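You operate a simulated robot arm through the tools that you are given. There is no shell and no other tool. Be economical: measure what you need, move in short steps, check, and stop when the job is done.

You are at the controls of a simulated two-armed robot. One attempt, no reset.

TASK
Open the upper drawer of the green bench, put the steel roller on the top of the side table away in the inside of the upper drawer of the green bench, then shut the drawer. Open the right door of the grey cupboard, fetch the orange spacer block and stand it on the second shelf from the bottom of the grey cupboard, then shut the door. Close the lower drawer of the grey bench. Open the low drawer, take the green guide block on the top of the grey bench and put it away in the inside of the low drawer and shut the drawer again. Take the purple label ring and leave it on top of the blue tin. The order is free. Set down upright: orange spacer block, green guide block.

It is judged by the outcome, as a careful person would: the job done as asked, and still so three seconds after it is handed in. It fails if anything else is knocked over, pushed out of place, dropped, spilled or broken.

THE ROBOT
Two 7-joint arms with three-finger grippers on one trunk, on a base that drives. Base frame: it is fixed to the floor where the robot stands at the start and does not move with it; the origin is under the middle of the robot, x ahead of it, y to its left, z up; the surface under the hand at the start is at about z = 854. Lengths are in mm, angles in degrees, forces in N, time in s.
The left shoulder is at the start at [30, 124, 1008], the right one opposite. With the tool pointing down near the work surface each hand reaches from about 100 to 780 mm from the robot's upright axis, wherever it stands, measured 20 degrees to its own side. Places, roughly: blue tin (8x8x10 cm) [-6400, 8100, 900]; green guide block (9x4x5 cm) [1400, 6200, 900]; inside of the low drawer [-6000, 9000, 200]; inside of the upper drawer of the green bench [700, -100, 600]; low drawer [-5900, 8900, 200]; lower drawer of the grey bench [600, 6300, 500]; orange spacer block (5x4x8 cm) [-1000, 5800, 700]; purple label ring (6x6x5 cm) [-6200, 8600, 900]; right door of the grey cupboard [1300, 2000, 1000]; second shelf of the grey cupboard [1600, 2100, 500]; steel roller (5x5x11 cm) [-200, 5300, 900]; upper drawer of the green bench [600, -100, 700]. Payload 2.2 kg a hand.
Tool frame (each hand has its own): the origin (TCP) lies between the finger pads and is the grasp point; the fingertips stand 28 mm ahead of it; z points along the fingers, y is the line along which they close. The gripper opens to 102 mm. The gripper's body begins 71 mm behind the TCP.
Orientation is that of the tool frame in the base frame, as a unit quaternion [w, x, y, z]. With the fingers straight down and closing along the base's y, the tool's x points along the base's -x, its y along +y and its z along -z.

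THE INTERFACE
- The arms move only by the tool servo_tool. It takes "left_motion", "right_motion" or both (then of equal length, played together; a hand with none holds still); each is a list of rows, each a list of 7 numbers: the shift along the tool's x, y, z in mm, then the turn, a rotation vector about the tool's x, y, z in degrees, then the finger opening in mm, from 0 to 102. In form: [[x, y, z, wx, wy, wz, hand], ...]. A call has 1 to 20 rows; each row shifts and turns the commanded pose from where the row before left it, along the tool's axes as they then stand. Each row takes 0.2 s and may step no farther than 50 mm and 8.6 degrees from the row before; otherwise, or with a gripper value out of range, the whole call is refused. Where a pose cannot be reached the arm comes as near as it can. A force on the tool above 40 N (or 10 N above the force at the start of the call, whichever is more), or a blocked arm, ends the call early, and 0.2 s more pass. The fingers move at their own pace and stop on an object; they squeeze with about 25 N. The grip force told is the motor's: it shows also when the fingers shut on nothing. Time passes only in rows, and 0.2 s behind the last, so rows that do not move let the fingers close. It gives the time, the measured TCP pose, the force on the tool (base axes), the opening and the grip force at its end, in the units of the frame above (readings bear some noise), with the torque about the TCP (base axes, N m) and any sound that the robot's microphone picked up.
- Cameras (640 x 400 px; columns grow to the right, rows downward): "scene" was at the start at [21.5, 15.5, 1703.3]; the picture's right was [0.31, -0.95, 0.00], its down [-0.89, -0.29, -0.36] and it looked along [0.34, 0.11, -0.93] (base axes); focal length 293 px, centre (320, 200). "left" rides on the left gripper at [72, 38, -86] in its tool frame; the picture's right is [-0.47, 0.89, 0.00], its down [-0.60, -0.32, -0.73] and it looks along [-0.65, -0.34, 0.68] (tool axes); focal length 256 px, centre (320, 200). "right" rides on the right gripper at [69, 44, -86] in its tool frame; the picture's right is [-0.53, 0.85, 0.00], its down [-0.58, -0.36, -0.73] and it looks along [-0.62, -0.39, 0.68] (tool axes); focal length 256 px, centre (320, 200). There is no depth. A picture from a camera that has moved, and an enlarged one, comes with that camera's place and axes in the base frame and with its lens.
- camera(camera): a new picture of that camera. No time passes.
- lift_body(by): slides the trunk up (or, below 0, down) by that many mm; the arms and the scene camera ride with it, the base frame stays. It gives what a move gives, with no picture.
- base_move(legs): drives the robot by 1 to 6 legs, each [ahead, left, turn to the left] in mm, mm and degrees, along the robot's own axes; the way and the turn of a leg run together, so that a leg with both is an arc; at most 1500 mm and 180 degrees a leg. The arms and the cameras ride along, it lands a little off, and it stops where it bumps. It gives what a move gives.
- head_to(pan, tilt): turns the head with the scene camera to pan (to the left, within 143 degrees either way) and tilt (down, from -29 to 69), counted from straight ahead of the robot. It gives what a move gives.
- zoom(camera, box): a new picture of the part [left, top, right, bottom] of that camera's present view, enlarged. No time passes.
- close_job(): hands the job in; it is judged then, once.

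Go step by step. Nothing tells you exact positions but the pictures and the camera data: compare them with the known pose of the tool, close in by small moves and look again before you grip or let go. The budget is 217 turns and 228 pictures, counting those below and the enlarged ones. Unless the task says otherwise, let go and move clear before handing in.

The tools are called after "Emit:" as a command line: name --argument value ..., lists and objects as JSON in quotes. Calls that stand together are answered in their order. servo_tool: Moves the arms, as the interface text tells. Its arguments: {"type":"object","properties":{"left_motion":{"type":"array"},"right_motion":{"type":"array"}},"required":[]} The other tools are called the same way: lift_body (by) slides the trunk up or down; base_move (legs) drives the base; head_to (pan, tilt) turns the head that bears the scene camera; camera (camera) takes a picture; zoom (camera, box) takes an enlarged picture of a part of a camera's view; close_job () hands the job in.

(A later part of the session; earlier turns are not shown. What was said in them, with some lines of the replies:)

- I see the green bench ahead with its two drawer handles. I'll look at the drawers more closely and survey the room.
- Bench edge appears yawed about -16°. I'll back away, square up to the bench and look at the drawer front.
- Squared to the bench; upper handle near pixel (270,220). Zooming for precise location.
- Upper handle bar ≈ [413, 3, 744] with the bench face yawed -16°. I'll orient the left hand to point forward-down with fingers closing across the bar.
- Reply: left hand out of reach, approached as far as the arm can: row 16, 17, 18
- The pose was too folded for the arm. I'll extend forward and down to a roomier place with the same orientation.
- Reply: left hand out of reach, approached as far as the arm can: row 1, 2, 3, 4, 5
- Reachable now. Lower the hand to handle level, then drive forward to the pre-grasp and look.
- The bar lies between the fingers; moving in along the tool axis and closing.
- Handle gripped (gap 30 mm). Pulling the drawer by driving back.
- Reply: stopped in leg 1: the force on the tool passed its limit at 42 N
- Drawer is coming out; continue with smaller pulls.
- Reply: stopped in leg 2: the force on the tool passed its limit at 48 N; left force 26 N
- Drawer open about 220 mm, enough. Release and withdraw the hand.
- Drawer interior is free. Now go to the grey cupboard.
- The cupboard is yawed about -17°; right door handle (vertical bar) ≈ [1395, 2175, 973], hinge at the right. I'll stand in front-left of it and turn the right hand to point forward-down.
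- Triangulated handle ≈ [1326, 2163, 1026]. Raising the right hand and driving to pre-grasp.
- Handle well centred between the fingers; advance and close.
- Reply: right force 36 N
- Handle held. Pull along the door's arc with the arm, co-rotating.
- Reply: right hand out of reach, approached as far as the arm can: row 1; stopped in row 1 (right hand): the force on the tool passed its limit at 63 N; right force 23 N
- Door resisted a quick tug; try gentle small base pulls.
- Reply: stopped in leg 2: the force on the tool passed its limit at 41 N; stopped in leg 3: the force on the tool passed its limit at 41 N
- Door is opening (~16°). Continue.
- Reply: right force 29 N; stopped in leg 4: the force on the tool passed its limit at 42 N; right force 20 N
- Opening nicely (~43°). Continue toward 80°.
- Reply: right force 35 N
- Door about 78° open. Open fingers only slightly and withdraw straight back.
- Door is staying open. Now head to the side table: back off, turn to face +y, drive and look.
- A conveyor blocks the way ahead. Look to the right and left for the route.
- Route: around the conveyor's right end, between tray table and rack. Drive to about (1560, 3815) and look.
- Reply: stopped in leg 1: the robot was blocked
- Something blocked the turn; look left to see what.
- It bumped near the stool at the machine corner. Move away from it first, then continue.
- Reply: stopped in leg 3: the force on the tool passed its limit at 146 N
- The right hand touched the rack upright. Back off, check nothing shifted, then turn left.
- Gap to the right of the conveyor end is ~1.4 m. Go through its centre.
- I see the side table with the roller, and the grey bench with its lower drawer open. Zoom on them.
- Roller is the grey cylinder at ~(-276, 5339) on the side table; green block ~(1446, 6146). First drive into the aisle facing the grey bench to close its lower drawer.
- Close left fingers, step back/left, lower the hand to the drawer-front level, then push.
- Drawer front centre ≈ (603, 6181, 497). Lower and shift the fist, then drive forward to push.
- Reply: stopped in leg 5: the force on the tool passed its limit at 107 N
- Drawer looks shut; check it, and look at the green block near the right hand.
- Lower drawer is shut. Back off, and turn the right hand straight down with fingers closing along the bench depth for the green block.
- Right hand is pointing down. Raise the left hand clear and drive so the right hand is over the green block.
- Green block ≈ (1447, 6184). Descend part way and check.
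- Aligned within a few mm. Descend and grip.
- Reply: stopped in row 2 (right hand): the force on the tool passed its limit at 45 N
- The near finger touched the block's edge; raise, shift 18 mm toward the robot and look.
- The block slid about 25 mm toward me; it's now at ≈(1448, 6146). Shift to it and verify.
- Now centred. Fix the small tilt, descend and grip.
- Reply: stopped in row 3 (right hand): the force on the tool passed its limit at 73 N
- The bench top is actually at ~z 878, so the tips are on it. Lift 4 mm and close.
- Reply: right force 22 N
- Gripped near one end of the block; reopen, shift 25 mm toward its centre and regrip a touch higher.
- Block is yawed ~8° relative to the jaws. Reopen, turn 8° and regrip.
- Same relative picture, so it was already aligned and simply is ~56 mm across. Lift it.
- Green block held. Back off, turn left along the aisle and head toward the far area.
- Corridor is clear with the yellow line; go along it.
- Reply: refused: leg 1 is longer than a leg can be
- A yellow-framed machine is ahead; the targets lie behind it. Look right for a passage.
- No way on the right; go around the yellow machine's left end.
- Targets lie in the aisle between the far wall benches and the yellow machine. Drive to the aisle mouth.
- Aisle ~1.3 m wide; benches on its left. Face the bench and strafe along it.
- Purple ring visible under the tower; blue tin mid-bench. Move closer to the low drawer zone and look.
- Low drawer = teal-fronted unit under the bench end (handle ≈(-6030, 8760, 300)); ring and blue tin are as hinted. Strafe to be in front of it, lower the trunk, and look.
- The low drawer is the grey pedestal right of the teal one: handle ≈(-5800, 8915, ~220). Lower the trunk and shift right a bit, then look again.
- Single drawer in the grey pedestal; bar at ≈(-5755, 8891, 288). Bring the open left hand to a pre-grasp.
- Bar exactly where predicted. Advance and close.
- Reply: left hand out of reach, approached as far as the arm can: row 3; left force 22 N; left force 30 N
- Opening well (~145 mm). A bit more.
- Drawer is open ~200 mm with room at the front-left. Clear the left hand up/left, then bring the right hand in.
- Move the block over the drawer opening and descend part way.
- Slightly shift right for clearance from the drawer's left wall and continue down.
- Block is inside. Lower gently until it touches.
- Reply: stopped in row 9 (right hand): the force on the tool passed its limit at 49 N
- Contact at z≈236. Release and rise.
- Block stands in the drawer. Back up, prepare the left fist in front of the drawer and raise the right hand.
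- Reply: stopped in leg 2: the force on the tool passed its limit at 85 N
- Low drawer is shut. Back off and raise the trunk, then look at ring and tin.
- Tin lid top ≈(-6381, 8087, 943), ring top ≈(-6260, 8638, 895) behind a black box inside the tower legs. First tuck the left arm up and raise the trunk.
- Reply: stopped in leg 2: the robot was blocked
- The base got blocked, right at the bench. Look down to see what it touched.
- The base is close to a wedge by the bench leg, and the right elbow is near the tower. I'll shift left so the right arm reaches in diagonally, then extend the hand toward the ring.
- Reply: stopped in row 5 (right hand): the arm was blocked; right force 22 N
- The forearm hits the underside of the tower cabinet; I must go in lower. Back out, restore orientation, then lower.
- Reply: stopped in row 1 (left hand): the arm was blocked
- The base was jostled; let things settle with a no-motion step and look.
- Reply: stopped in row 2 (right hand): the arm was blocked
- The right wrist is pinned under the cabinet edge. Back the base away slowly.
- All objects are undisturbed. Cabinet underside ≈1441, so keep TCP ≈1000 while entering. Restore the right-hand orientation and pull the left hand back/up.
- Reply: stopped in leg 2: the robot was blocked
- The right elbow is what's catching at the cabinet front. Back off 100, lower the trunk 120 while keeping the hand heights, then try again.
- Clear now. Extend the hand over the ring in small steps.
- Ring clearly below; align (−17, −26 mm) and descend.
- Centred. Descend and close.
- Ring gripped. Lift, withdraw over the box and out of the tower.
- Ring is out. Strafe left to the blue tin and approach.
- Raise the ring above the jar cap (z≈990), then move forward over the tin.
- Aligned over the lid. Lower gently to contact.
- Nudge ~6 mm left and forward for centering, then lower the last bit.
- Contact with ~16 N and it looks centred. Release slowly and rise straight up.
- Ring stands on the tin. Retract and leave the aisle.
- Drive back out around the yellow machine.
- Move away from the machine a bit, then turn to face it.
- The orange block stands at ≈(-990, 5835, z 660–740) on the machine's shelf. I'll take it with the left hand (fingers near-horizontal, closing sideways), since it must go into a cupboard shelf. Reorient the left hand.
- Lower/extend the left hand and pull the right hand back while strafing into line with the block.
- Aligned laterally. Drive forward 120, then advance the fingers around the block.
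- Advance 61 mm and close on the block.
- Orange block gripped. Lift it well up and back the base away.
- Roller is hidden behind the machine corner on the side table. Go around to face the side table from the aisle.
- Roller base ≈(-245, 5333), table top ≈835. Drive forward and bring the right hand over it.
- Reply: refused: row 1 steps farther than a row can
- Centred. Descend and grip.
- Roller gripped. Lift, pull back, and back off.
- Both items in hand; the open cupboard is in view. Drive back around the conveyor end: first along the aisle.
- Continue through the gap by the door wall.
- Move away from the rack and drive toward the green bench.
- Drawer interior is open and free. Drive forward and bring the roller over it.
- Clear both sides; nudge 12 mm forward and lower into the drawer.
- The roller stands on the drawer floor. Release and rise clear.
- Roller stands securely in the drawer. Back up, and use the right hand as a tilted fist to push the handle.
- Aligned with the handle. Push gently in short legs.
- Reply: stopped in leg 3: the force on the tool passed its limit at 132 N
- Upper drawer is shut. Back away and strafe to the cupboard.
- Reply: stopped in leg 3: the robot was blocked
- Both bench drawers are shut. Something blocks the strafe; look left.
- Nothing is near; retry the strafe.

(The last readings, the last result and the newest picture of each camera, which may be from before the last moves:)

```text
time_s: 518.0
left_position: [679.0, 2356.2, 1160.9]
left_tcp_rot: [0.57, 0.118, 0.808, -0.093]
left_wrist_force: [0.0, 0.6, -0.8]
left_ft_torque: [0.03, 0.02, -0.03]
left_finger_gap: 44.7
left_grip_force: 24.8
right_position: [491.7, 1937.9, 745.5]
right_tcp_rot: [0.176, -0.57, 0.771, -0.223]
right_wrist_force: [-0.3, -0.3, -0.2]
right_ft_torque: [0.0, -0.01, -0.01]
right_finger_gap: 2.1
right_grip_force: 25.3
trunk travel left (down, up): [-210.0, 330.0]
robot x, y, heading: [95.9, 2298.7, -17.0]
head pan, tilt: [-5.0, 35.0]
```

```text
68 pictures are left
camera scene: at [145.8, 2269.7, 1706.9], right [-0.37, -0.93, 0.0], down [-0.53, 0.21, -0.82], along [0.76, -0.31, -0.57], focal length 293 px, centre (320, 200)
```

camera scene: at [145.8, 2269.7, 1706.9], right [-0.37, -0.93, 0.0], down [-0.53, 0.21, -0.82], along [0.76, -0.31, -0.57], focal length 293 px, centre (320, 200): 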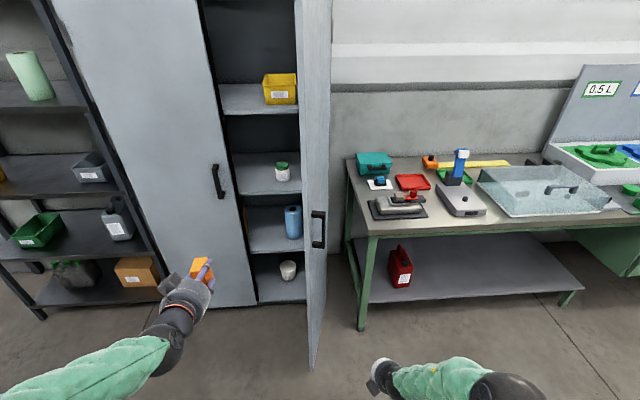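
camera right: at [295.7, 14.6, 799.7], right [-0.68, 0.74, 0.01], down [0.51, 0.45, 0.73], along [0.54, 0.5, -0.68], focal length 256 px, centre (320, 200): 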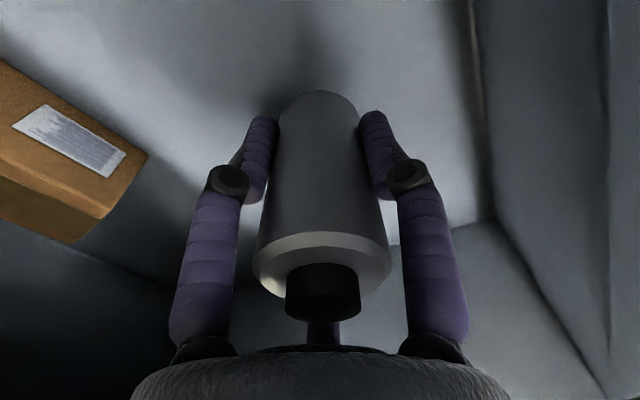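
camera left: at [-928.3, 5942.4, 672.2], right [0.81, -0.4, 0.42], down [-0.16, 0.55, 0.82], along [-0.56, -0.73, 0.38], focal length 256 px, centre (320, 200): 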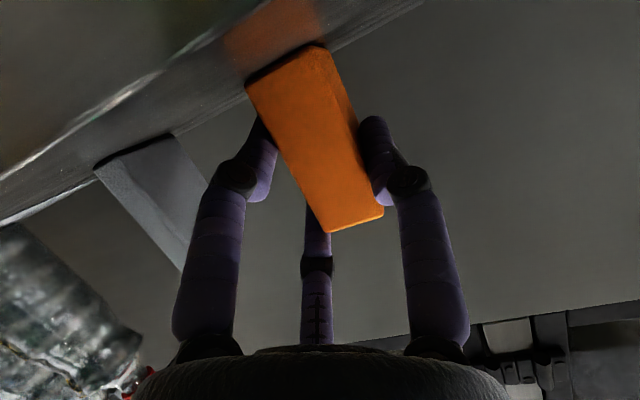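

Emit:
zoom --camera "scene" --box '[200, 130, 360, 310]'

```text
2.22 times, centred on (280, 220) of scene
camera zoom: at [145.8, 2269.7, 1706.9], right [-0.37, -0.93, 0.0], down [-0.53, 0.21, -0.82], along [0.76, -0.31, -0.57], focal length 650 px, centre (409, 156)
```

zoom: 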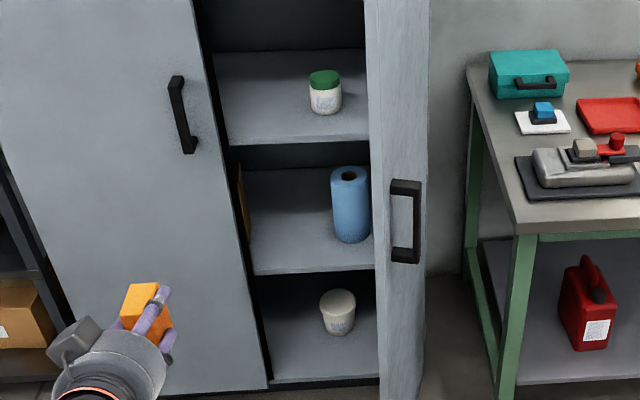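

Second shelf top ≈ z 509; free spot near (1463, 2051) between the brown box and blue roll. First I'll nudge the door a bit wider from its inner side with the right fist.

Emit:
base_move --legs '[[0, 240, 0], [420, 0, 0]]'

Emit:
head_to --pan -25 --tilt 45

Emit:
camera --camera "scene"

```text
time_s: 521.8
left_position: [1128.5, 2474.7, 1159.2]
left_tcp_rot: [0.57, 0.117, 0.808, -0.094]
left_wrist_force: [0.0, 0.7, -0.8]
left_ft_torque: [-0.02, 0.01, 0.0]
left_finger_gap: 44.6
left_grip_force: 25.2
right_position: [936.6, 2059.0, 742.1]
right_tcp_rot: [0.176, -0.57, 0.773, -0.217]
right_wrist_force: [0.3, -1.1, 1.2]
right_ft_torque: [-0.03, -0.01, -0.03]
right_finger_gap: 2.2
right_grip_force: 25.1
trunk travel left (down, up): [-210.0, 330.0]
robot x, y, heading: [542.8, 2414.1, -17.2]
head pan, tilt: [-5.0, 35.0]
stopped in leg 2: the force on the tool passed its limit at 77 N (the readings are from after the stop); the commanded pose is now the measured one
```

```text
time_s: 522.6
left_position: [1127.6, 2473.4, 1160.1]
left_tcp_rot: [0.57, 0.117, 0.808, -0.093]
left_wrist_force: [0.1, -0.7, -0.7]
left_ft_torque: [0.02, 0.0, -0.02]
left_finger_gap: 44.4
left_grip_force: 25.0
right_position: [936.9, 2057.7, 741.7]
right_tcp_rot: [0.176, -0.569, 0.773, -0.216]
right_wrist_force: [0.3, 0.2, 0.6]
right_ft_torque: [-0.03, -0.01, 0.01]
right_finger_gap: 2.2
right_grip_force: 24.9
trunk travel left (down, up): [-210.0, 330.0]
robot x, y, heading: [542.8, 2416.7, -17.1]
head pan, tilt: [-25.0, 45.0]
```

```text
66 pictures are left
camera scene: at [573.8, 2366.1, 1692.2], right [-0.67, -0.74, 0.0], down [-0.53, 0.47, -0.71], along [0.53, -0.47, -0.71], focal length 293 px, centre (320, 200)
```

scene: 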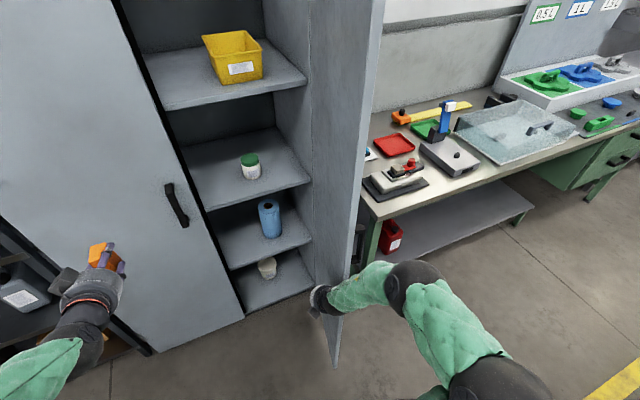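

The hand is just inside the door's free edge. Strafe right gently to push it wider.

Emit:
base_move --legs '[[-8, 0, 0], [0, -50, 0], [0, -40, 0], [0, -40, 0], [0, -40, 0]]'

Emit:
camera --camera "scene"

```text
time_s: 524.4
left_position: [1099.7, 2406.5, 1160.3]
left_tcp_rot: [0.57, 0.117, 0.808, -0.092]
left_wrist_force: [0.2, -0.4, -0.9]
left_ft_torque: [-0.01, 0.02, 0.03]
left_finger_gap: 44.5
left_grip_force: 25.1
right_position: [903.3, 1997.6, 736.8]
right_tcp_rot: [0.177, -0.571, 0.774, -0.208]
right_wrist_force: [-0.4, 0.3, 0.0]
right_ft_torque: [0.01, -0.09, 0.0]
right_finger_gap: 1.9
right_grip_force: 24.9
trunk travel left (down, up): [-210.0, 330.0]
robot x, y, heading: [514.0, 2348.2, -17.0]
head pan, tilt: [-25.0, 45.0]
stopped in leg 3: the robot was blocked; the commanded pose is now the measured one
```

```text
65 pictures are left
camera scene: at [544.0, 2297.1, 1692.1], right [-0.67, -0.74, 0.0], down [-0.52, 0.47, -0.71], along [0.53, -0.47, -0.71], focal length 293 px, centre (320, 200)
```

scene: 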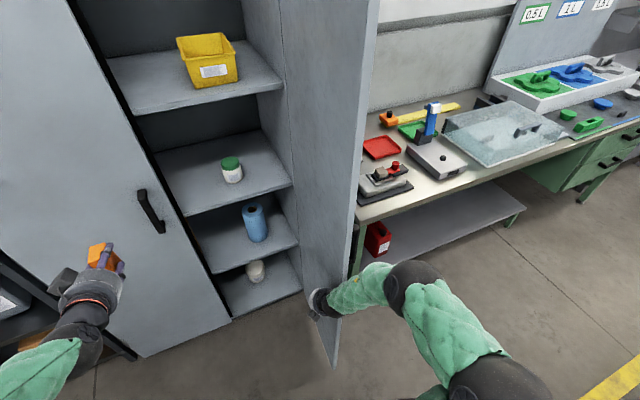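

Door is now ~90° open. Back off, raise the right hand, and reposition diagonally in front of the opening.

Emit:
base_move --legs '[[-250, 0, 0]]'

Emit:
servo_tool --right_motion '[[0, -22, -33, 0, 0, 0, 0], [0, -22, -33, 0, 0, 0, 0], [0, -22, -33, 0, 0, 0, 0], [0, -22, -33, 0, 0, 0, 0], [0, -22, -33, 0, 0, 0, 0], [0, -22, -33, 0, 0, 0, 0], [0, -22, -33, 0, 0, 0, 0], [0, -22, -33, 0, 0, 0, 0]]'

Emit:
base_move --legs '[[0, 0, -25], [290, 360, 0]]'

Emit:
head_to --pan 0 --tilt 40

Emit:
camera --camera "scene"

```text
time_s: 526.2
left_position: [865.6, 2481.9, 1160.0]
left_tcp_rot: [0.57, 0.117, 0.808, -0.093]
left_wrist_force: [-0.4, 0.4, -1.4]
left_ft_torque: [0.0, 0.03, 0.03]
left_finger_gap: 44.4
left_grip_force: 25.0
right_position: [667.9, 2071.2, 737.5]
right_tcp_rot: [0.176, -0.571, 0.774, -0.209]
right_wrist_force: [-0.5, -0.3, 0.0]
right_ft_torque: [0.03, -0.01, 0.04]
right_finger_gap: 2.3
right_grip_force: 25.2
trunk travel left (down, up): [-210.0, 330.0]
robot x, y, heading: [278.6, 2417.0, -17.1]
head pan, tilt: [-25.0, 45.0]
```

```text
time_s: 528.0
left_position: [866.1, 2481.1, 1160.9]
left_tcp_rot: [0.57, 0.116, 0.808, -0.093]
left_wrist_force: [0.2, 0.7, -0.9]
left_ft_torque: [-0.01, 0.03, -0.02]
left_finger_gap: 44.5
left_grip_force: 24.8
right_position: [676.6, 2058.5, 1053.7]
right_tcp_rot: [0.175, -0.572, 0.774, -0.21]
right_wrist_force: [-0.4, 0.5, 0.8]
right_ft_torque: [-0.01, -0.01, -0.01]
right_finger_gap: 2.3
right_grip_force: 24.8
trunk travel left (down, up): [-210.0, 330.0]
robot x, y, heading: [281.7, 2418.3, -17.1]
head pan, tilt: [-25.0, 45.0]
```

```text
time_s: 531.3
left_position: [1150.5, 2276.5, 1160.0]
left_tcp_rot: [0.535, 0.289, 0.764, -0.215]
left_wrist_force: [-0.2, 0.8, -1.8]
left_ft_torque: [-0.04, 0.05, -0.04]
left_finger_gap: 44.5
left_grip_force: 25.1
right_position: [792.4, 1973.6, 1052.5]
right_tcp_rot: [0.116, -0.387, 0.883, -0.239]
right_wrist_force: [-0.4, 1.7, -0.5]
right_ft_torque: [-0.09, -0.04, -0.08]
right_finger_gap: 2.1
right_grip_force: 25.2
trunk travel left (down, up): [-210.0, 330.0]
robot x, y, heading: [591.8, 2467.2, -42.0]
head pan, tilt: [-25.0, 45.0]
stopped in leg 2: the force on the tool passed its limit at 124 N (the readings are from after the stop); the commanded pose is now the measured one
```

```text
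time_s: 532.2
left_position: [1147.4, 2274.2, 1159.1]
left_tcp_rot: [0.535, 0.29, 0.764, -0.214]
left_wrist_force: [0.0, -0.9, -1.0]
left_ft_torque: [0.02, 0.0, -0.03]
left_finger_gap: 44.6
left_grip_force: 25.2
right_position: [792.4, 1969.7, 1052.6]
right_tcp_rot: [0.117, -0.386, 0.883, -0.238]
right_wrist_force: [-1.1, 0.3, 1.0]
right_ft_torque: [-0.02, 0.0, 0.0]
right_finger_gap: 1.9
right_grip_force: 25.1
trunk travel left (down, up): [-210.0, 330.0]
robot x, y, heading: [589.9, 2467.9, -42.3]
head pan, tilt: [0.0, 40.0]
```

```text
64 pictures are left
camera scene: at [631.6, 2429.1, 1699.4], right [-0.67, -0.74, 0.0], down [-0.48, 0.43, -0.77], along [0.57, -0.51, -0.64], focal length 293 px, centre (320, 200)
```

scene: 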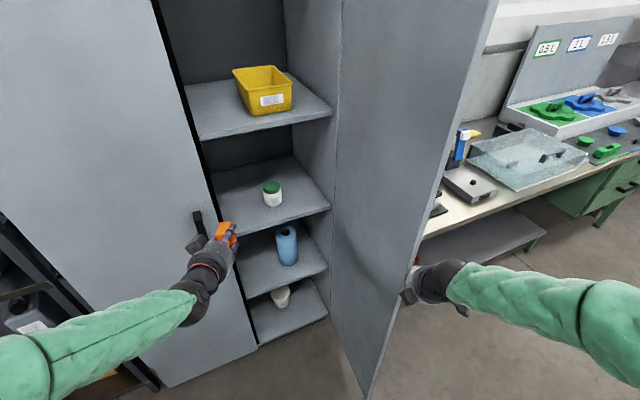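

The right hand touched the door edge. Back off, then strafe left.

Emit:
base_move --legs '[[-150, 0, 0], [0, 330, 0]]'

Emit:
camera --camera "scene"

```text
time_s: 535.4
left_position: [1262.4, 2626.8, 1159.7]
left_tcp_rot: [0.535, 0.29, 0.763, -0.216]
left_wrist_force: [0.5, 0.2, -1.1]
left_ft_torque: [0.01, 0.02, -0.05]
left_finger_gap: 44.5
left_grip_force: 24.9
right_position: [905.5, 2323.4, 1053.3]
right_tcp_rot: [0.116, -0.386, 0.883, -0.239]
right_wrist_force: [-0.3, -0.9, -0.1]
right_ft_torque: [0.04, 0.03, 0.03]
right_finger_gap: 2.2
right_grip_force: 25.0
trunk travel left (down, up): [-210.0, 330.0]
robot x, y, heading: [708.0, 2820.8, -42.1]
head pan, tilt: [0.0, 40.0]
```

```text
63 pictures are left
camera scene: at [747.1, 2782.7, 1699.4], right [-0.67, -0.74, 0.0], down [-0.48, 0.43, -0.77], along [0.57, -0.51, -0.64], focal length 293 px, centre (320, 200)
```

scene: 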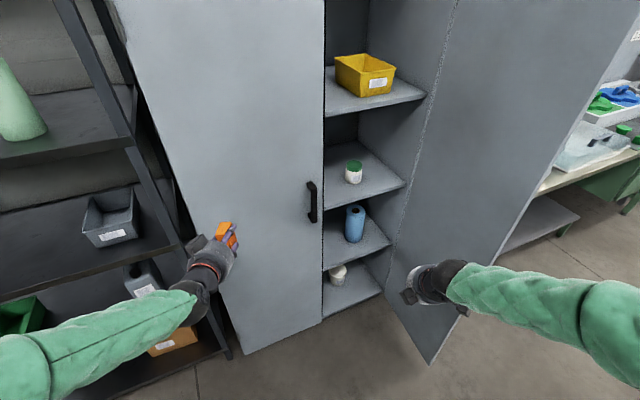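

Lower the trunk, bring the left hand down to shelf height and across, yawed to enter straighter.

Emit:
lift_body --by -150

Emit:
servo_tool --left_motion '[[33, -22, 12, 0, 0, 0, 0], [33, -22, 12, 0, 0, 0, 0], [33, -22, 12, 0, 0, 0, 0], [33, -22, 12, 0, 0, 0, 0], [33, -22, 12, 0, 0, 0, 0], [33, -22, 12, 0, 0, 0, 0], [33, -22, 12, 0, 0, 0, 0], [33, -22, 12, 0, 0, 0, 0], [33, -22, 12, 0, 0, 0, 0], [33, -22, 12, 0, 0, 0, 0], [33, -22, 12, 0, 0, 0, 0], [20, -22, 10, 0, 0, 0, 0], [0, 0, 0, -4.7, 0, -1.7, 0], [0, 0, 0, -4.7, 0, -1.7, 0], [0, 0, 0, -4.7, 0, -1.7, 0]]'

Emit:
camera --camera "scene"

Emit:
camera --camera "left"

```text
time_s: 537.2
left_position: [1262.4, 2626.8, 1009.3]
left_tcp_rot: [0.535, 0.29, 0.764, -0.215]
left_wrist_force: [-0.7, -0.1, -0.7]
left_ft_torque: [0.02, 0.03, -0.01]
left_finger_gap: 44.6
left_grip_force: 25.3
right_position: [906.1, 2323.5, 903.3]
right_tcp_rot: [0.117, -0.386, 0.883, -0.239]
right_wrist_force: [-0.3, 0.1, -0.4]
right_ft_torque: [0.01, -0.04, 0.02]
right_finger_gap: 2.3
right_grip_force: 24.9
trunk travel left (down, up): [-60.0, 480.0]
robot x, y, heading: [706.9, 2817.9, -41.7]
head pan, tilt: [0.0, 40.0]
```

```text
time_s: 540.4
left_position: [1085.2, 2422.5, 604.2]
left_tcp_rot: [0.557, 0.187, 0.797, -0.142]
left_wrist_force: [-0.2, 0.4, -0.9]
left_ft_torque: [0.01, 0.0, -0.02]
left_finger_gap: 44.8
left_grip_force: 25.1
right_position: [905.2, 2323.0, 903.2]
right_tcp_rot: [0.117, -0.385, 0.884, -0.238]
right_wrist_force: [0.5, -0.3, 0.7]
right_ft_torque: [0.02, 0.02, 0.01]
right_finger_gap: 2.2
right_grip_force: 25.8
trunk travel left (down, up): [-60.0, 480.0]
robot x, y, heading: [706.0, 2819.2, -41.9]
head pan, tilt: [0.0, 40.0]
```

```text
62 pictures are left
camera scene: at [746.0, 2781.3, 1549.4], right [-0.67, -0.74, 0.0], down [-0.48, 0.43, -0.77], along [0.57, -0.51, -0.64], focal length 293 px, centre (320, 200)
```

scene: 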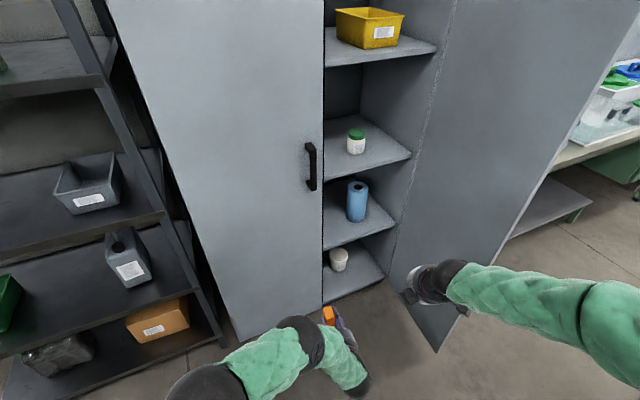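

```text
61 pictures are left
camera left: at [1006.6, 2503.9, 565.4], right [0.55, 0.72, 0.42], down [-0.57, -0.05, 0.82], along [0.61, -0.69, 0.38], focal length 256 px, centre (320, 200)
```

left: 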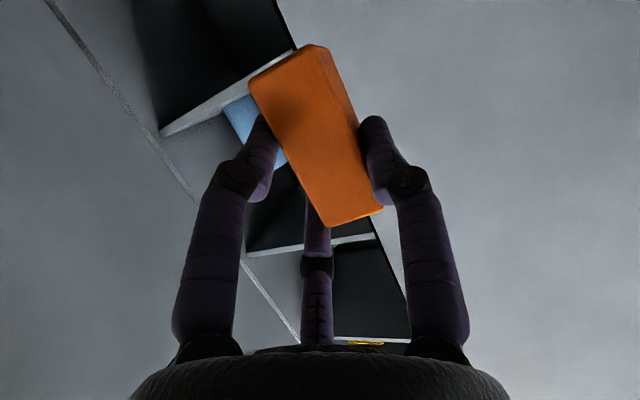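

Extend the left hand a bit, then advance toward the opening in steps.

Emit:
servo_tool --left_motion '[[-13, -10, 36, 0, 0, 0, 0], [-13, -10, 36, 0, 0, 0, 0], [-13, -10, 36, 0, 0, 0, 0]]'

Emit:
base_move --legs '[[0, -26, 0], [240, 0, 0]]'

Emit:
camera --camera "scene"

Emit:
camera --camera "left"

```text
time_s: 541.2
left_position: [1175.3, 2342.0, 604.0]
left_tcp_rot: [0.557, 0.188, 0.796, -0.143]
left_wrist_force: [0.2, -0.4, -0.6]
left_ft_torque: [0.0, 0.02, 0.01]
left_finger_gap: 44.3
left_grip_force: 24.9
right_position: [904.9, 2322.0, 902.5]
right_tcp_rot: [0.116, -0.385, 0.884, -0.239]
right_wrist_force: [0.0, -0.8, -1.3]
right_ft_torque: [0.01, -0.05, 0.0]
right_finger_gap: 2.4
right_grip_force: 24.7
trunk travel left (down, up): [-60.0, 480.0]
robot x, y, heading: [705.0, 2823.6, -42.0]
head pan, tilt: [0.0, 40.0]
```

```text
time_s: 543.4
left_position: [1336.7, 2158.0, 603.0]
left_tcp_rot: [0.556, 0.189, 0.797, -0.143]
left_wrist_force: [0.0, -1.0, -1.9]
left_ft_torque: [-0.01, 0.04, -0.05]
left_finger_gap: 44.5
left_grip_force: 25.3
right_position: [1067.7, 2138.3, 902.3]
right_tcp_rot: [0.117, -0.384, 0.885, -0.238]
right_wrist_force: [0.4, -0.1, -0.2]
right_ft_torque: [0.03, -0.03, -0.02]
right_finger_gap: 2.4
right_grip_force: 25.0
trunk travel left (down, up): [-60.0, 480.0]
robot x, y, heading: [871.7, 2640.8, -42.3]
head pan, tilt: [0.0, 40.0]
```

```text
60 pictures are left
camera scene: at [910.1, 2597.5, 1549.3], right [-0.67, -0.74, 0.0], down [-0.48, 0.43, -0.77], along [0.57, -0.52, -0.64], focal length 293 px, centre (320, 200)
```

scene: 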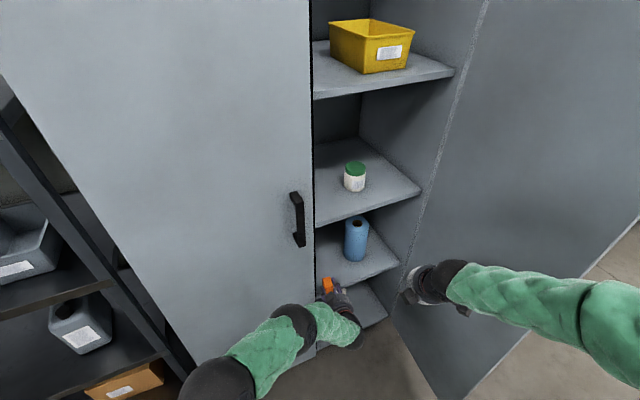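

```text
59 pictures are left
camera left: at [1259.4, 2239.6, 563.7], right [0.55, 0.72, 0.42], down [-0.57, -0.05, 0.82], along [0.61, -0.69, 0.38], focal length 256 px, centre (320, 200)
```

left: 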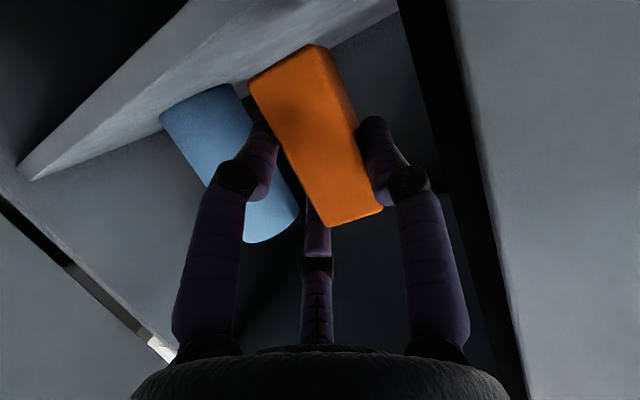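

On line with the opening. Advance.

Emit:
base_move --legs '[[90, 0, 0], [60, 0, 0]]'

Emit:
camera --camera "left"

Emit:
zoom --camera "scene" --box '[240, 180, 440, 340]'

```text
time_s: 545.0
left_position: [1448.5, 2056.4, 603.0]
left_tcp_rot: [0.556, 0.189, 0.796, -0.144]
left_wrist_force: [0.2, -0.4, -1.2]
left_ft_torque: [-0.03, 0.01, 0.0]
left_finger_gap: 44.4
left_grip_force: 25.4
right_position: [1179.3, 2037.9, 901.9]
right_tcp_rot: [0.116, -0.385, 0.884, -0.238]
right_wrist_force: [0.5, -0.5, 0.4]
right_ft_torque: [0.02, -0.02, 0.02]
right_finger_gap: 2.3
right_grip_force: 24.8
trunk travel left (down, up): [-60.0, 480.0]
robot x, y, heading: [982.8, 2538.6, -42.3]
head pan, tilt: [0.0, 40.0]
```

```text
58 pictures are left
camera left: at [1370.2, 2139.3, 563.5], right [0.55, 0.72, 0.42], down [-0.57, -0.05, 0.82], along [0.61, -0.69, 0.38], focal length 256 px, centre (320, 200)
```

left: 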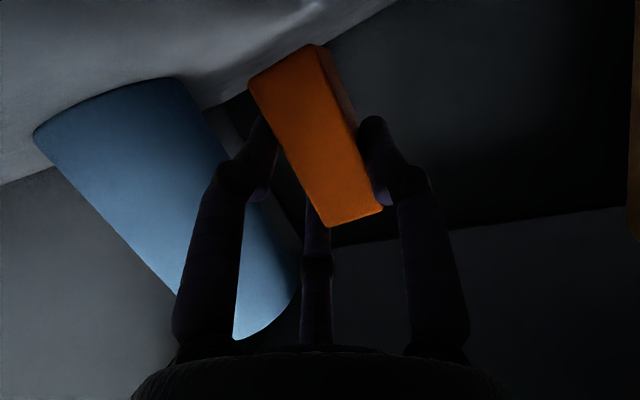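

```text
2.50 times, centred on (340, 260) of scene
camera zoom: at [1020.9, 2496.8, 1549.3], right [-0.67, -0.74, 0.0], down [-0.48, 0.43, -0.77], along [0.57, -0.51, -0.64], focal length 732 px, centre (270, 50)
```

zoom: 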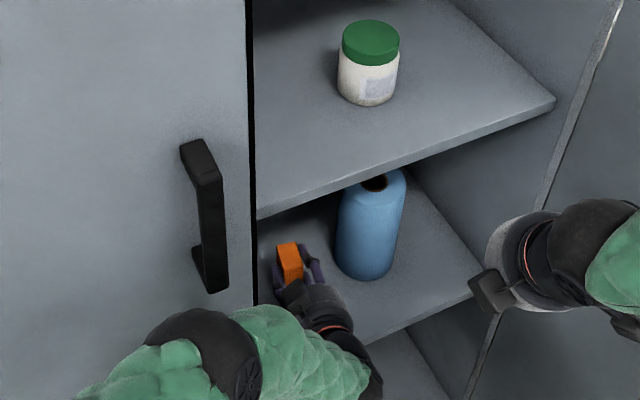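

Positioned left of the blue roll. Lower gently until it touches the shelf.

Emit:
servo_tool --left_motion '[[14, 0, 5, 0, 0, 0, 0], [9.4, 0, 3.4, 0, 0, 0, 0], [4.7, 0, 1.7, 0, 0, 0, 0], [4.7, 0, 1.7, 0, 0, 0, 0], [4.7, 0, 1.7, 0, 0, 0, 0], [4.7, 0, 1.7, 0, 0, 0, 0], [4.7, 0, 1.7, 0, 0, 0, 0], [4.7, 0, 1.7, 0, 0, 0, 0], [4.7, 0, 1.7, 0, 0, 0, 0], [4.7, 0, 1.7, 0, 0, 0, 0], [4.7, 0, 1.7, 0, 0, 0, 0]]'

Emit:
camera --camera "left"

```text
time_s: 546.2
left_position: [1447.4, 2056.2, 571.8]
left_tcp_rot: [0.561, 0.188, 0.793, -0.143]
left_wrist_force: [-13.0, 17.4, 26.9]
left_ft_torque: [3.11, 2.73, -0.18]
left_finger_gap: 44.5
left_grip_force: 24.7
right_position: [1177.4, 2040.4, 903.1]
right_tcp_rot: [0.117, -0.384, 0.884, -0.24]
right_wrist_force: [-0.4, -0.2, 0.2]
right_ft_torque: [0.02, -0.01, 0.03]
right_finger_gap: 2.0
right_grip_force: 24.9
trunk travel left (down, up): [-60.0, 480.0]
robot x, y, heading: [980.5, 2540.5, -42.1]
head pan, tilt: [0.0, 40.0]
stopped in row 5 (left hand): the force on the tool passed its limit at 50 N (the readings are from after the stop); the commanded pose is now the measured one
```

```text
56 pictures are left
camera left: at [1370.2, 2138.0, 531.8], right [0.55, 0.72, 0.42], down [-0.58, -0.04, 0.82], along [0.61, -0.69, 0.39], focal length 256 px, centre (320, 200)
```

left: 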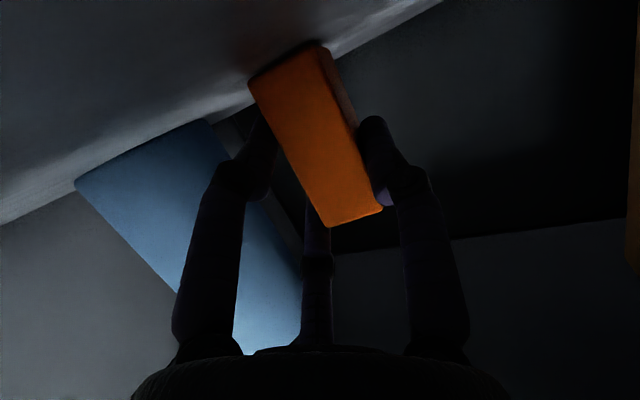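

The force/torque suggests the hand's camera housing touched the shelf's front edge, not the block. Raise, pull back 33 mm, then lower again.

Emit:
servo_tool --left_motion '[[-11, 0, -4, 0, 0, 0, 0], [6, 0, -15.5, 0, 0, 0, 0], [6, 0, -15.5, 0, 0, 0, 0], [0, 0, 0, 0, 0, 0, 0]]'

Emit:
camera --camera "left"

Emit:
zoom --camera "scene" --box '[240, 200, 400, 320]'

```text
time_s: 547.2
left_position: [1419.3, 2070.7, 580.3]
left_tcp_rot: [0.56, 0.189, 0.794, -0.145]
left_wrist_force: [-0.2, -0.4, -1.0]
left_ft_torque: [-0.01, 0.01, 0.0]
left_finger_gap: 44.6
left_grip_force: 24.5
right_position: [1178.7, 2038.6, 902.8]
right_tcp_rot: [0.116, -0.385, 0.884, -0.238]
right_wrist_force: [0.3, 0.2, 0.3]
right_ft_torque: [0.02, -0.01, 0.03]
right_finger_gap: 2.2
right_grip_force: 24.7
trunk travel left (down, up): [-60.0, 480.0]
robot x, y, heading: [980.0, 2534.9, -42.3]
head pan, tilt: [0.0, 40.0]
```

```text
55 pictures are left
camera left: at [1341.3, 2151.8, 539.8], right [0.55, 0.72, 0.42], down [-0.57, -0.04, 0.82], along [0.61, -0.69, 0.39], focal length 256 px, centre (320, 200)
```

left: 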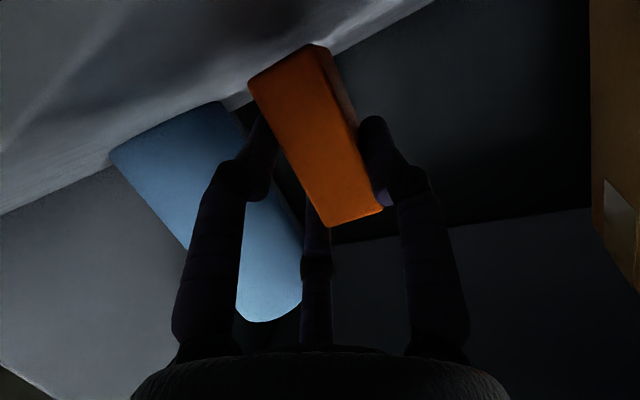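

```text
3.33 times, centred on (320, 260) of scene
camera zoom: at [1019.9, 2497.8, 1549.4], right [-0.67, -0.74, 0.0], down [-0.48, 0.43, -0.77], along [0.57, -0.51, -0.64], focal length 976 px, centre (320, 0)
```

zoom: 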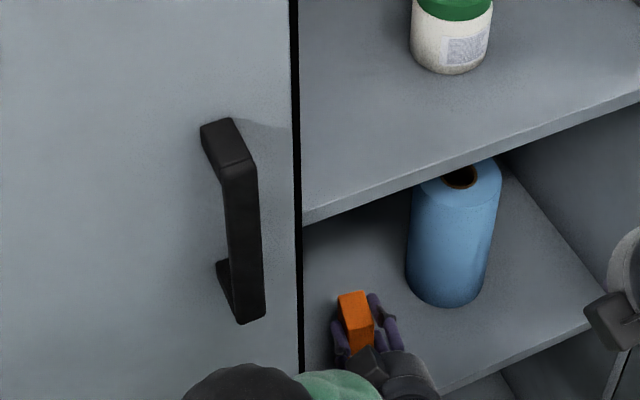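

Shelf front edge is at n≈683 and the block spans 727–777, safely on the shelf. Lower slowly.

Emit:
servo_tool --left_motion '[[5.6, 0, 2, 0, 0, 0, 0], [3.8, 0, 1.4, 0, 0, 0, 0], [3.8, 0, 1.4, 0, 0, 0, 0], [3.8, 0, 1.4, 0, 0, 0, 0], [3.8, 0, 1.4, 0, 0, 0, 0], [2.8, 0, 1, 0, 0, 0, 0], [2.8, 0, 1, 0, 0, 0, 0], [2.8, 0, 1, 0, 0, 0, 0]]'

Emit:
camera --camera "left"

```text
time_s: 548.9
left_position: [1422.1, 2065.2, 559.6]
left_tcp_rot: [0.566, 0.185, 0.79, -0.147]
left_wrist_force: [2.1, -1.2, 6.7]
left_ft_torque: [0.09, -0.12, -0.03]
left_finger_gap: 44.7
left_grip_force: 24.7
right_position: [1178.0, 2038.4, 902.2]
right_tcp_rot: [0.117, -0.384, 0.884, -0.239]
right_wrist_force: [-0.1, 0.2, 0.2]
right_ft_torque: [0.05, -0.04, 0.02]
right_finger_gap: 2.3
right_grip_force: 24.6
trunk travel left (down, up): [-60.0, 480.0]
robot x, y, heading: [979.5, 2538.2, -42.2]
head pan, tilt: [0.0, 40.0]
stopped in row 8 (left hand): the force on the tool passed its limit at 43 N (the readings are from after the stop); the commanded pose is now the measured one
```

```text
53 pictures are left
camera left: at [1344.6, 2147.0, 516.4], right [0.54, 0.73, 0.42], down [-0.58, -0.03, 0.81], along [0.61, -0.69, 0.4], focal length 256 px, centre (320, 200)
```

left: 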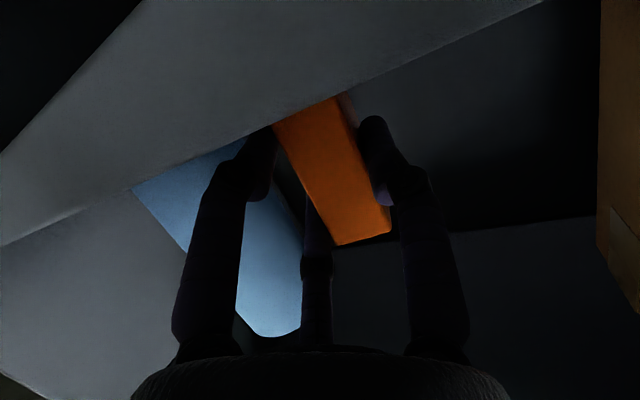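

Block touches the shelf. Release and withdraw straight back.

Emit:
servo_tool --left_motion '[[0, 0, 0, 0, 0, 0, 52], [0, 0, 0, 0, 0, 0, 62], [0, 0, 0, 0, 0, 0, 66], [8, 0, -22, 0, 0, 0, 66], [11, 0, -31, 0, 0, 0, 66], [11, 0, -31, 0, 0, 0, 66], [11, 0, -31, 0, 0, 0, 66]]'

Emit:
base_move --legs '[[-150, 0, 0]]'

Emit:
zoom --camera "scene" --box '[240, 150, 440, 330]'

```text
time_s: 550.5
left_position: [1309.5, 2124.7, 553.4]
left_tcp_rot: [0.564, 0.187, 0.791, -0.145]
left_wrist_force: [-0.5, -0.3, -0.1]
left_ft_torque: [0.0, 0.03, 0.03]
left_finger_gap: 66.3
left_grip_force: 0.1
right_position: [1178.6, 2040.1, 902.6]
right_tcp_rot: [0.117, -0.384, 0.884, -0.239]
right_wrist_force: [-0.3, 0.2, -0.1]
right_ft_torque: [0.0, -0.01, 0.01]
right_finger_gap: 2.3
right_grip_force: 24.6
trunk travel left (down, up): [-60.0, 480.0]
robot x, y, heading: [980.3, 2536.6, -42.0]
head pan, tilt: [0.0, 40.0]
```

```text
time_s: 551.9
left_position: [1200.7, 2222.9, 554.8]
left_tcp_rot: [0.563, 0.186, 0.792, -0.145]
left_wrist_force: [0.1, 0.5, -0.5]
left_ft_torque: [0.02, 0.02, 0.01]
left_finger_gap: 66.1
left_grip_force: 0.0
right_position: [1066.4, 2140.3, 903.2]
right_tcp_rot: [0.117, -0.384, 0.884, -0.239]
right_wrist_force: [-0.4, 0.0, 0.1]
right_ft_torque: [0.0, -0.02, 0.01]
right_finger_gap: 2.2
right_grip_force: 24.5
trunk travel left (down, up): [-60.0, 480.0]
robot x, y, heading: [871.3, 2635.3, -42.3]
head pan, tilt: [0.0, 40.0]
```

```text
2.22 times, centred on (340, 240) of scene
camera zoom: at [908.6, 2598.9, 1549.4], right [-0.67, -0.74, 0.0], down [-0.47, 0.43, -0.77], along [0.57, -0.52, -0.64], focal length 650 px, centre (276, 111)
```

zoom: 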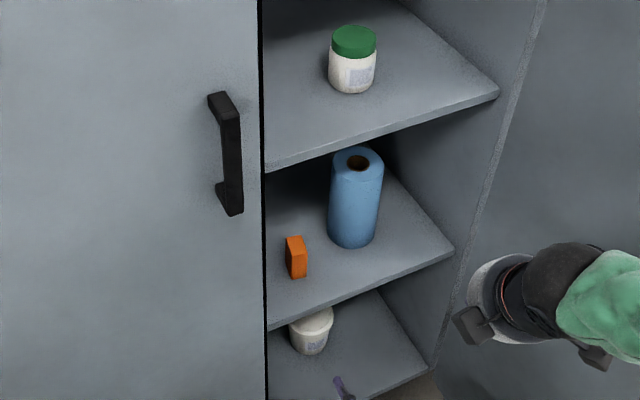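

The orange block stands upright on the second shelf. Now back off and go round to the door's outer side to close it.

Emit:
base_move --legs '[[-350, 0, 0], [0, 0, 25], [-220, 0, 0], [0, -830, 0]]'

Emit:
head_to --pan 0 --tilt 35

Emit:
camera --camera "scene"

```text
time_s: 560.6
left_position: [637.4, 1936.2, 554.5]
left_tcp_rot: [0.582, 0.009, 0.813, -0.019]
left_wrist_force: [0.4, 0.2, -0.1]
left_ft_torque: [-0.01, -0.02, -0.02]
left_finger_gap: 66.2
left_grip_force: 0.1
right_position: [553.3, 1803.6, 901.8]
right_tcp_rot: [0.166, -0.568, 0.779, -0.208]
right_wrist_force: [-0.3, 0.1, -0.2]
right_ft_torque: [-0.04, 0.01, -0.01]
right_finger_gap: 2.2
right_grip_force: 25.0
trunk travel left (down, up): [-60.0, 480.0]
robot x, y, heading: [161.7, 2171.9, -17.2]
head pan, tilt: [0.0, 40.0]
```

```text
time_s: 561.2
left_position: [636.7, 1936.5, 554.5]
left_tcp_rot: [0.58, 0.01, 0.814, -0.019]
left_wrist_force: [-0.7, 0.1, -0.1]
left_ft_torque: [0.02, -0.03, -0.02]
left_finger_gap: 65.9
left_grip_force: 0.1
right_position: [554.2, 1805.0, 902.9]
right_tcp_rot: [0.166, -0.568, 0.779, -0.207]
right_wrist_force: [-0.7, -0.3, -0.3]
right_ft_torque: [-0.02, -0.04, 0.0]
right_finger_gap: 2.0
right_grip_force: 25.0
trunk travel left (down, up): [-60.0, 480.0]
robot x, y, heading: [163.3, 2169.3, -17.2]
head pan, tilt: [0.0, 35.0]
```

```text
51 pictures are left
camera scene: at [216.6, 2152.0, 1556.9], right [-0.29, -0.96, 0.0], down [-0.55, 0.17, -0.82], along [0.78, -0.24, -0.57], focal length 293 px, centre (320, 200)
```

scene: 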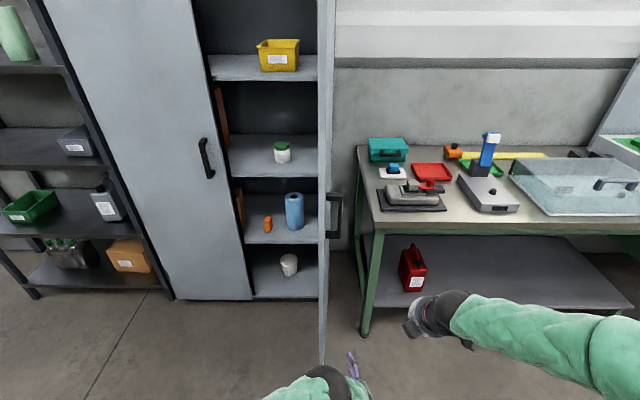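

Emit:
servo_tool --left_motion '[[0, 0, 0, 0, 0, 0, 0], [0, 0, 0, 0, 0, 0, 0], [0, 0, 0, 0, 0, 0, 0]]'

Emit:
base_move --legs '[[0, -40, 0], [310, 0, 0]]'

Emit:
head_to --pan -10 --tilt 45

Emit:
camera --camera "scene"

```text
time_s: 562.0
left_position: [637.0, 1935.6, 555.3]
left_tcp_rot: [0.581, 0.01, 0.813, -0.02]
left_wrist_force: [0.7, -0.4, 0.7]
left_ft_torque: [-0.01, -0.04, -0.06]
left_finger_gap: 2.2
left_grip_force: 24.7
right_position: [553.3, 1802.9, 901.8]
right_tcp_rot: [0.166, -0.567, 0.78, -0.208]
right_wrist_force: [-0.7, 0.2, -0.4]
right_ft_torque: [0.0, 0.02, 0.01]
right_finger_gap: 2.0
right_grip_force: 25.5
trunk travel left (down, up): [-60.0, 480.0]
robot x, y, heading: [162.1, 2172.6, -17.1]
head pan, tilt: [0.0, 35.0]
```

```text
time_s: 564.6
left_position: [918.3, 1811.3, 554.4]
left_tcp_rot: [0.582, 0.008, 0.813, -0.018]
left_wrist_force: [0.3, 0.0, -0.1]
left_ft_torque: [0.01, 0.04, 0.02]
left_finger_gap: 2.4
left_grip_force: 25.0
right_position: [835.8, 1678.6, 902.4]
right_tcp_rot: [0.166, -0.57, 0.778, -0.206]
right_wrist_force: [-0.4, -0.4, 0.3]
right_ft_torque: [0.0, 0.0, -0.02]
right_finger_gap: 2.0
right_grip_force: 25.4
trunk travel left (down, up): [-60.0, 480.0]
robot x, y, heading: [442.2, 2043.7, -16.8]
head pan, tilt: [0.0, 35.0]
```

```text
time_s: 565.3
left_position: [918.7, 1812.5, 554.5]
left_tcp_rot: [0.582, 0.008, 0.813, -0.018]
left_wrist_force: [1.0, 0.1, -0.3]
left_ft_torque: [-0.01, -0.01, -0.02]
left_finger_gap: 2.2
left_grip_force: 25.0
right_position: [835.5, 1677.9, 902.9]
right_tcp_rot: [0.167, -0.57, 0.778, -0.207]
right_wrist_force: [0.1, 0.2, -0.3]
right_ft_torque: [-0.02, -0.02, -0.01]
right_finger_gap: 2.2
right_grip_force: 25.3
trunk travel left (down, up): [-60.0, 480.0]
robot x, y, heading: [441.0, 2042.3, -17.0]
head pan, tilt: [-10.0, 45.0]
```

```text
50 pictures are left
camera scene: at [485.3, 2014.1, 1542.2], right [-0.45, -0.89, 0.0], down [-0.63, 0.32, -0.71], along [0.63, -0.32, -0.71], focal length 293 px, centre (320, 200)
```

scene: 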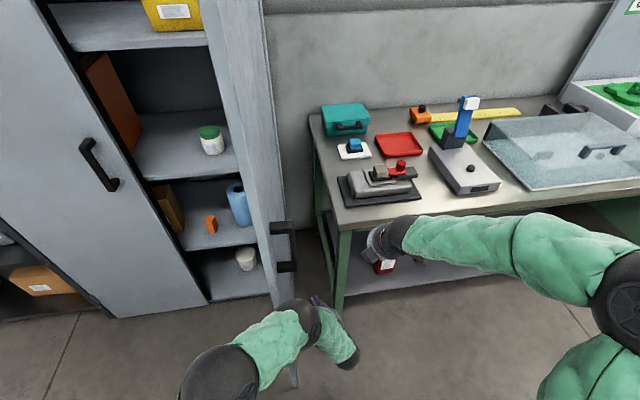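

Hand is on the outer side. Push the door by strafing left.

Emit:
base_move --legs '[[0, 50, 0], [0, 40, 0], [0, 40, 0], [10, 40, 0], [15, 40, 0], [20, 40, 0]]'

Emit:
camera --camera "scene"

```text
time_s: 568.7
left_position: [1034.7, 2039.4, 556.0]
left_tcp_rot: [0.582, 0.008, 0.813, -0.018]
left_wrist_force: [-0.4, -0.5, -0.1]
left_ft_torque: [0.02, -0.01, -0.02]
left_finger_gap: 2.4
left_grip_force: 24.4
right_position: [951.6, 1905.3, 901.7]
right_tcp_rot: [0.167, -0.569, 0.778, -0.207]
right_wrist_force: [0.7, -0.2, -0.4]
right_ft_torque: [0.0, 0.04, -0.03]
right_finger_gap: 2.1
right_grip_force: 25.3
trunk travel left (down, up): [-60.0, 480.0]
robot x, y, heading: [559.9, 2271.1, -16.8]
head pan, tilt: [-10.0, 45.0]
```

```text
49 pictures are left
camera scene: at [601.9, 2241.9, 1542.1], right [-0.45, -0.89, 0.0], down [-0.63, 0.32, -0.71], along [0.63, -0.32, -0.71], focal length 293 px, centre (320, 200)
```

scene: 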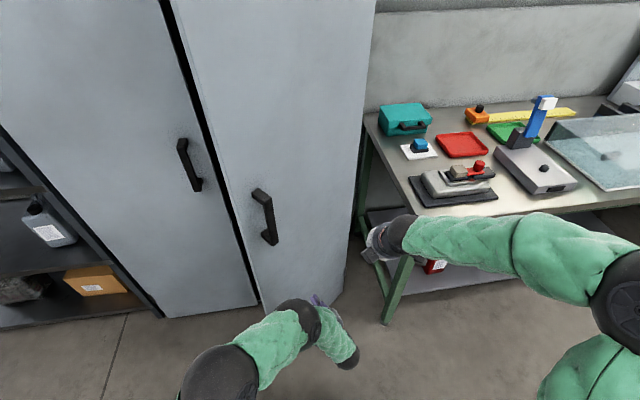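

Door nearly closed; drive forward to push it shut.

Emit:
base_move --legs '[[80, 30, 0], [60, 20, 0], [50, 10, 0], [40, 0, 0], [25, 0, 0], [20, 0, 0]]'

Emit:
camera --camera "scene"

```text
time_s: 571.7
left_position: [1268.8, 2031.6, 547.8]
left_tcp_rot: [0.578, 0.017, 0.816, -0.016]
left_wrist_force: [-2.4, 0.6, 0.1]
left_ft_torque: [0.0, -0.05, -0.01]
left_finger_gap: 2.1
left_grip_force: 24.9
right_position: [1192.4, 1892.9, 902.5]
right_tcp_rot: [0.167, -0.568, 0.779, -0.208]
right_wrist_force: [-0.6, -0.6, -0.3]
right_ft_torque: [0.0, -0.01, -0.01]
right_finger_gap: 2.4
right_grip_force: 24.6
trunk travel left (down, up): [-60.0, 480.0]
robot x, y, heading: [801.5, 2261.5, -17.0]
head pan, tilt: [-10.0, 45.0]
stopped in leg 5: the force on the tool passed its limit at 77 N (the readings are from after the stop); the commanded pose is now the measured one
```

```text
48 pictures are left
camera scene: at [843.1, 2230.4, 1542.1], right [-0.45, -0.89, 0.0], down [-0.63, 0.32, -0.71], along [0.63, -0.32, -0.71], focal length 293 px, centre (320, 200)
```

scene: 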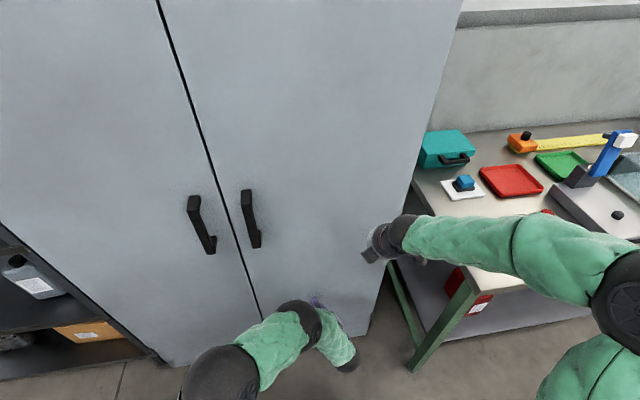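

Emit:
zoom --camera "scene" --box '[130, 150, 330, 350]'

Emit:
base_move --legs '[[-60, 0, 0], [-250, 0, 0]]'

Emit:
head_to --pan 5 --tilt 25

Emit:
camera --camera "scene"

```text
2.00 times, centred on (230, 250) of scene
camera zoom: at [843.1, 2230.4, 1542.1], right [-0.45, -0.89, 0.0], down [-0.63, 0.32, -0.71], along [0.63, -0.32, -0.71], focal length 585 px, centre (500, 100)
```

zoom: 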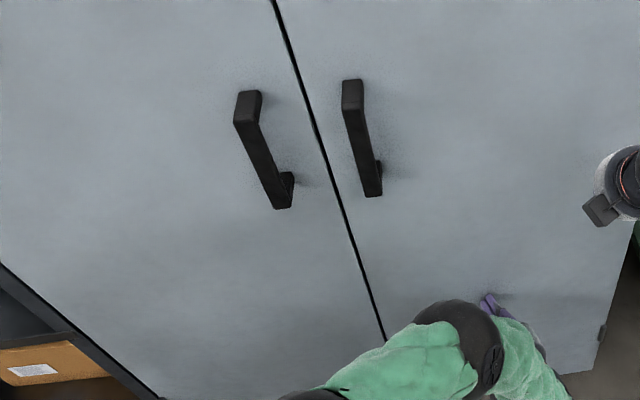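

```text
time_s: 574.1
left_position: [981.5, 2117.7, 549.2]
left_tcp_rot: [0.577, 0.016, 0.817, -0.016]
left_wrist_force: [-0.8, -0.4, 0.5]
left_ft_torque: [-0.04, 0.0, -0.01]
left_finger_gap: 2.2
left_grip_force: 25.3
right_position: [904.2, 1981.4, 903.6]
right_tcp_rot: [0.166, -0.568, 0.779, -0.208]
right_wrist_force: [0.1, 0.1, 0.3]
right_ft_torque: [-0.02, 0.0, -0.03]
right_finger_gap: 2.1
right_grip_force: 24.9
trunk travel left (down, up): [-60.0, 480.0]
robot x, y, heading: [520.0, 2347.3, -17.0]
head pan, tilt: [-10.0, 45.0]
```

```text
time_s: 574.9
left_position: [980.4, 2119.2, 548.7]
left_tcp_rot: [0.577, 0.016, 0.816, -0.016]
left_wrist_force: [-0.4, -0.7, 0.0]
left_ft_torque: [0.02, 0.01, -0.01]
left_finger_gap: 2.4
left_grip_force: 24.9
right_position: [904.9, 1980.4, 901.1]
right_tcp_rot: [0.167, -0.568, 0.778, -0.208]
right_wrist_force: [0.3, 0.3, -0.8]
right_ft_torque: [-0.04, -0.03, 0.01]
right_finger_gap: 2.2
right_grip_force: 25.3
trunk travel left (down, up): [-60.0, 480.0]
robot x, y, heading: [513.8, 2349.7, -17.4]
head pan, tilt: [5.0, 25.0]
```

```text
46 pictures are left
camera scene: at [574.0, 2335.6, 1572.6], right [-0.21, -0.98, 0.0], down [-0.41, 0.09, -0.91], along [0.89, -0.19, -0.42], focal length 293 px, centre (320, 200)
```

scene: 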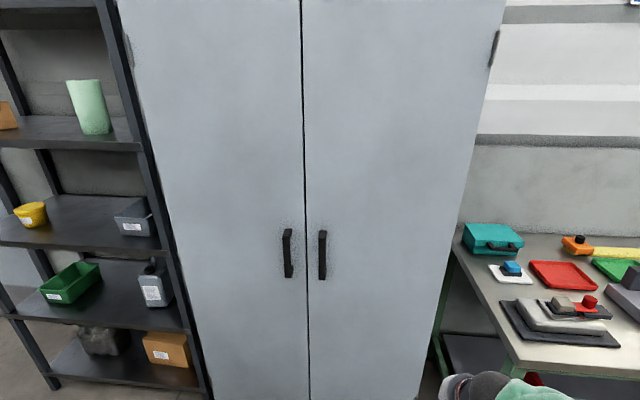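

The cupboard doors are shut and flush, and the hands are empty and clear, so I'm handing in the job.

Emit:
close_job

```text
The job is handed in.
```

I finished every part of the task and handed it in. I didn't see inside the green-bench drawer, the low drawer or the cupboard after shutting them.

- **Steel roller:** it is inside the green bench's upper drawer, standing upright when last seen, and the drawer is shut. The last push on that drawer peaked at about 132 N.
- **Orange spacer block:** it stands upright on the cupboard's second shelf from the bottom, and the right door is shut.
- **Grey bench:** its lower drawer is closed.
- **Green guide block:** it is upright in the low drawer, and that drawer is shut.
- **Purple label ring:** it sits on top of the blue tin.

I bumped several things along the way:
- A shelving rack upright, at about 146 N.
- The stool or machine corner by the filling machine.
- The underside of the cabinet above the far bench.
- The edge of the open cupboard door, at about 124 N.

Nothing had visibly moved or fallen when I looked afterwards, but I didn't go back to check everything closely.
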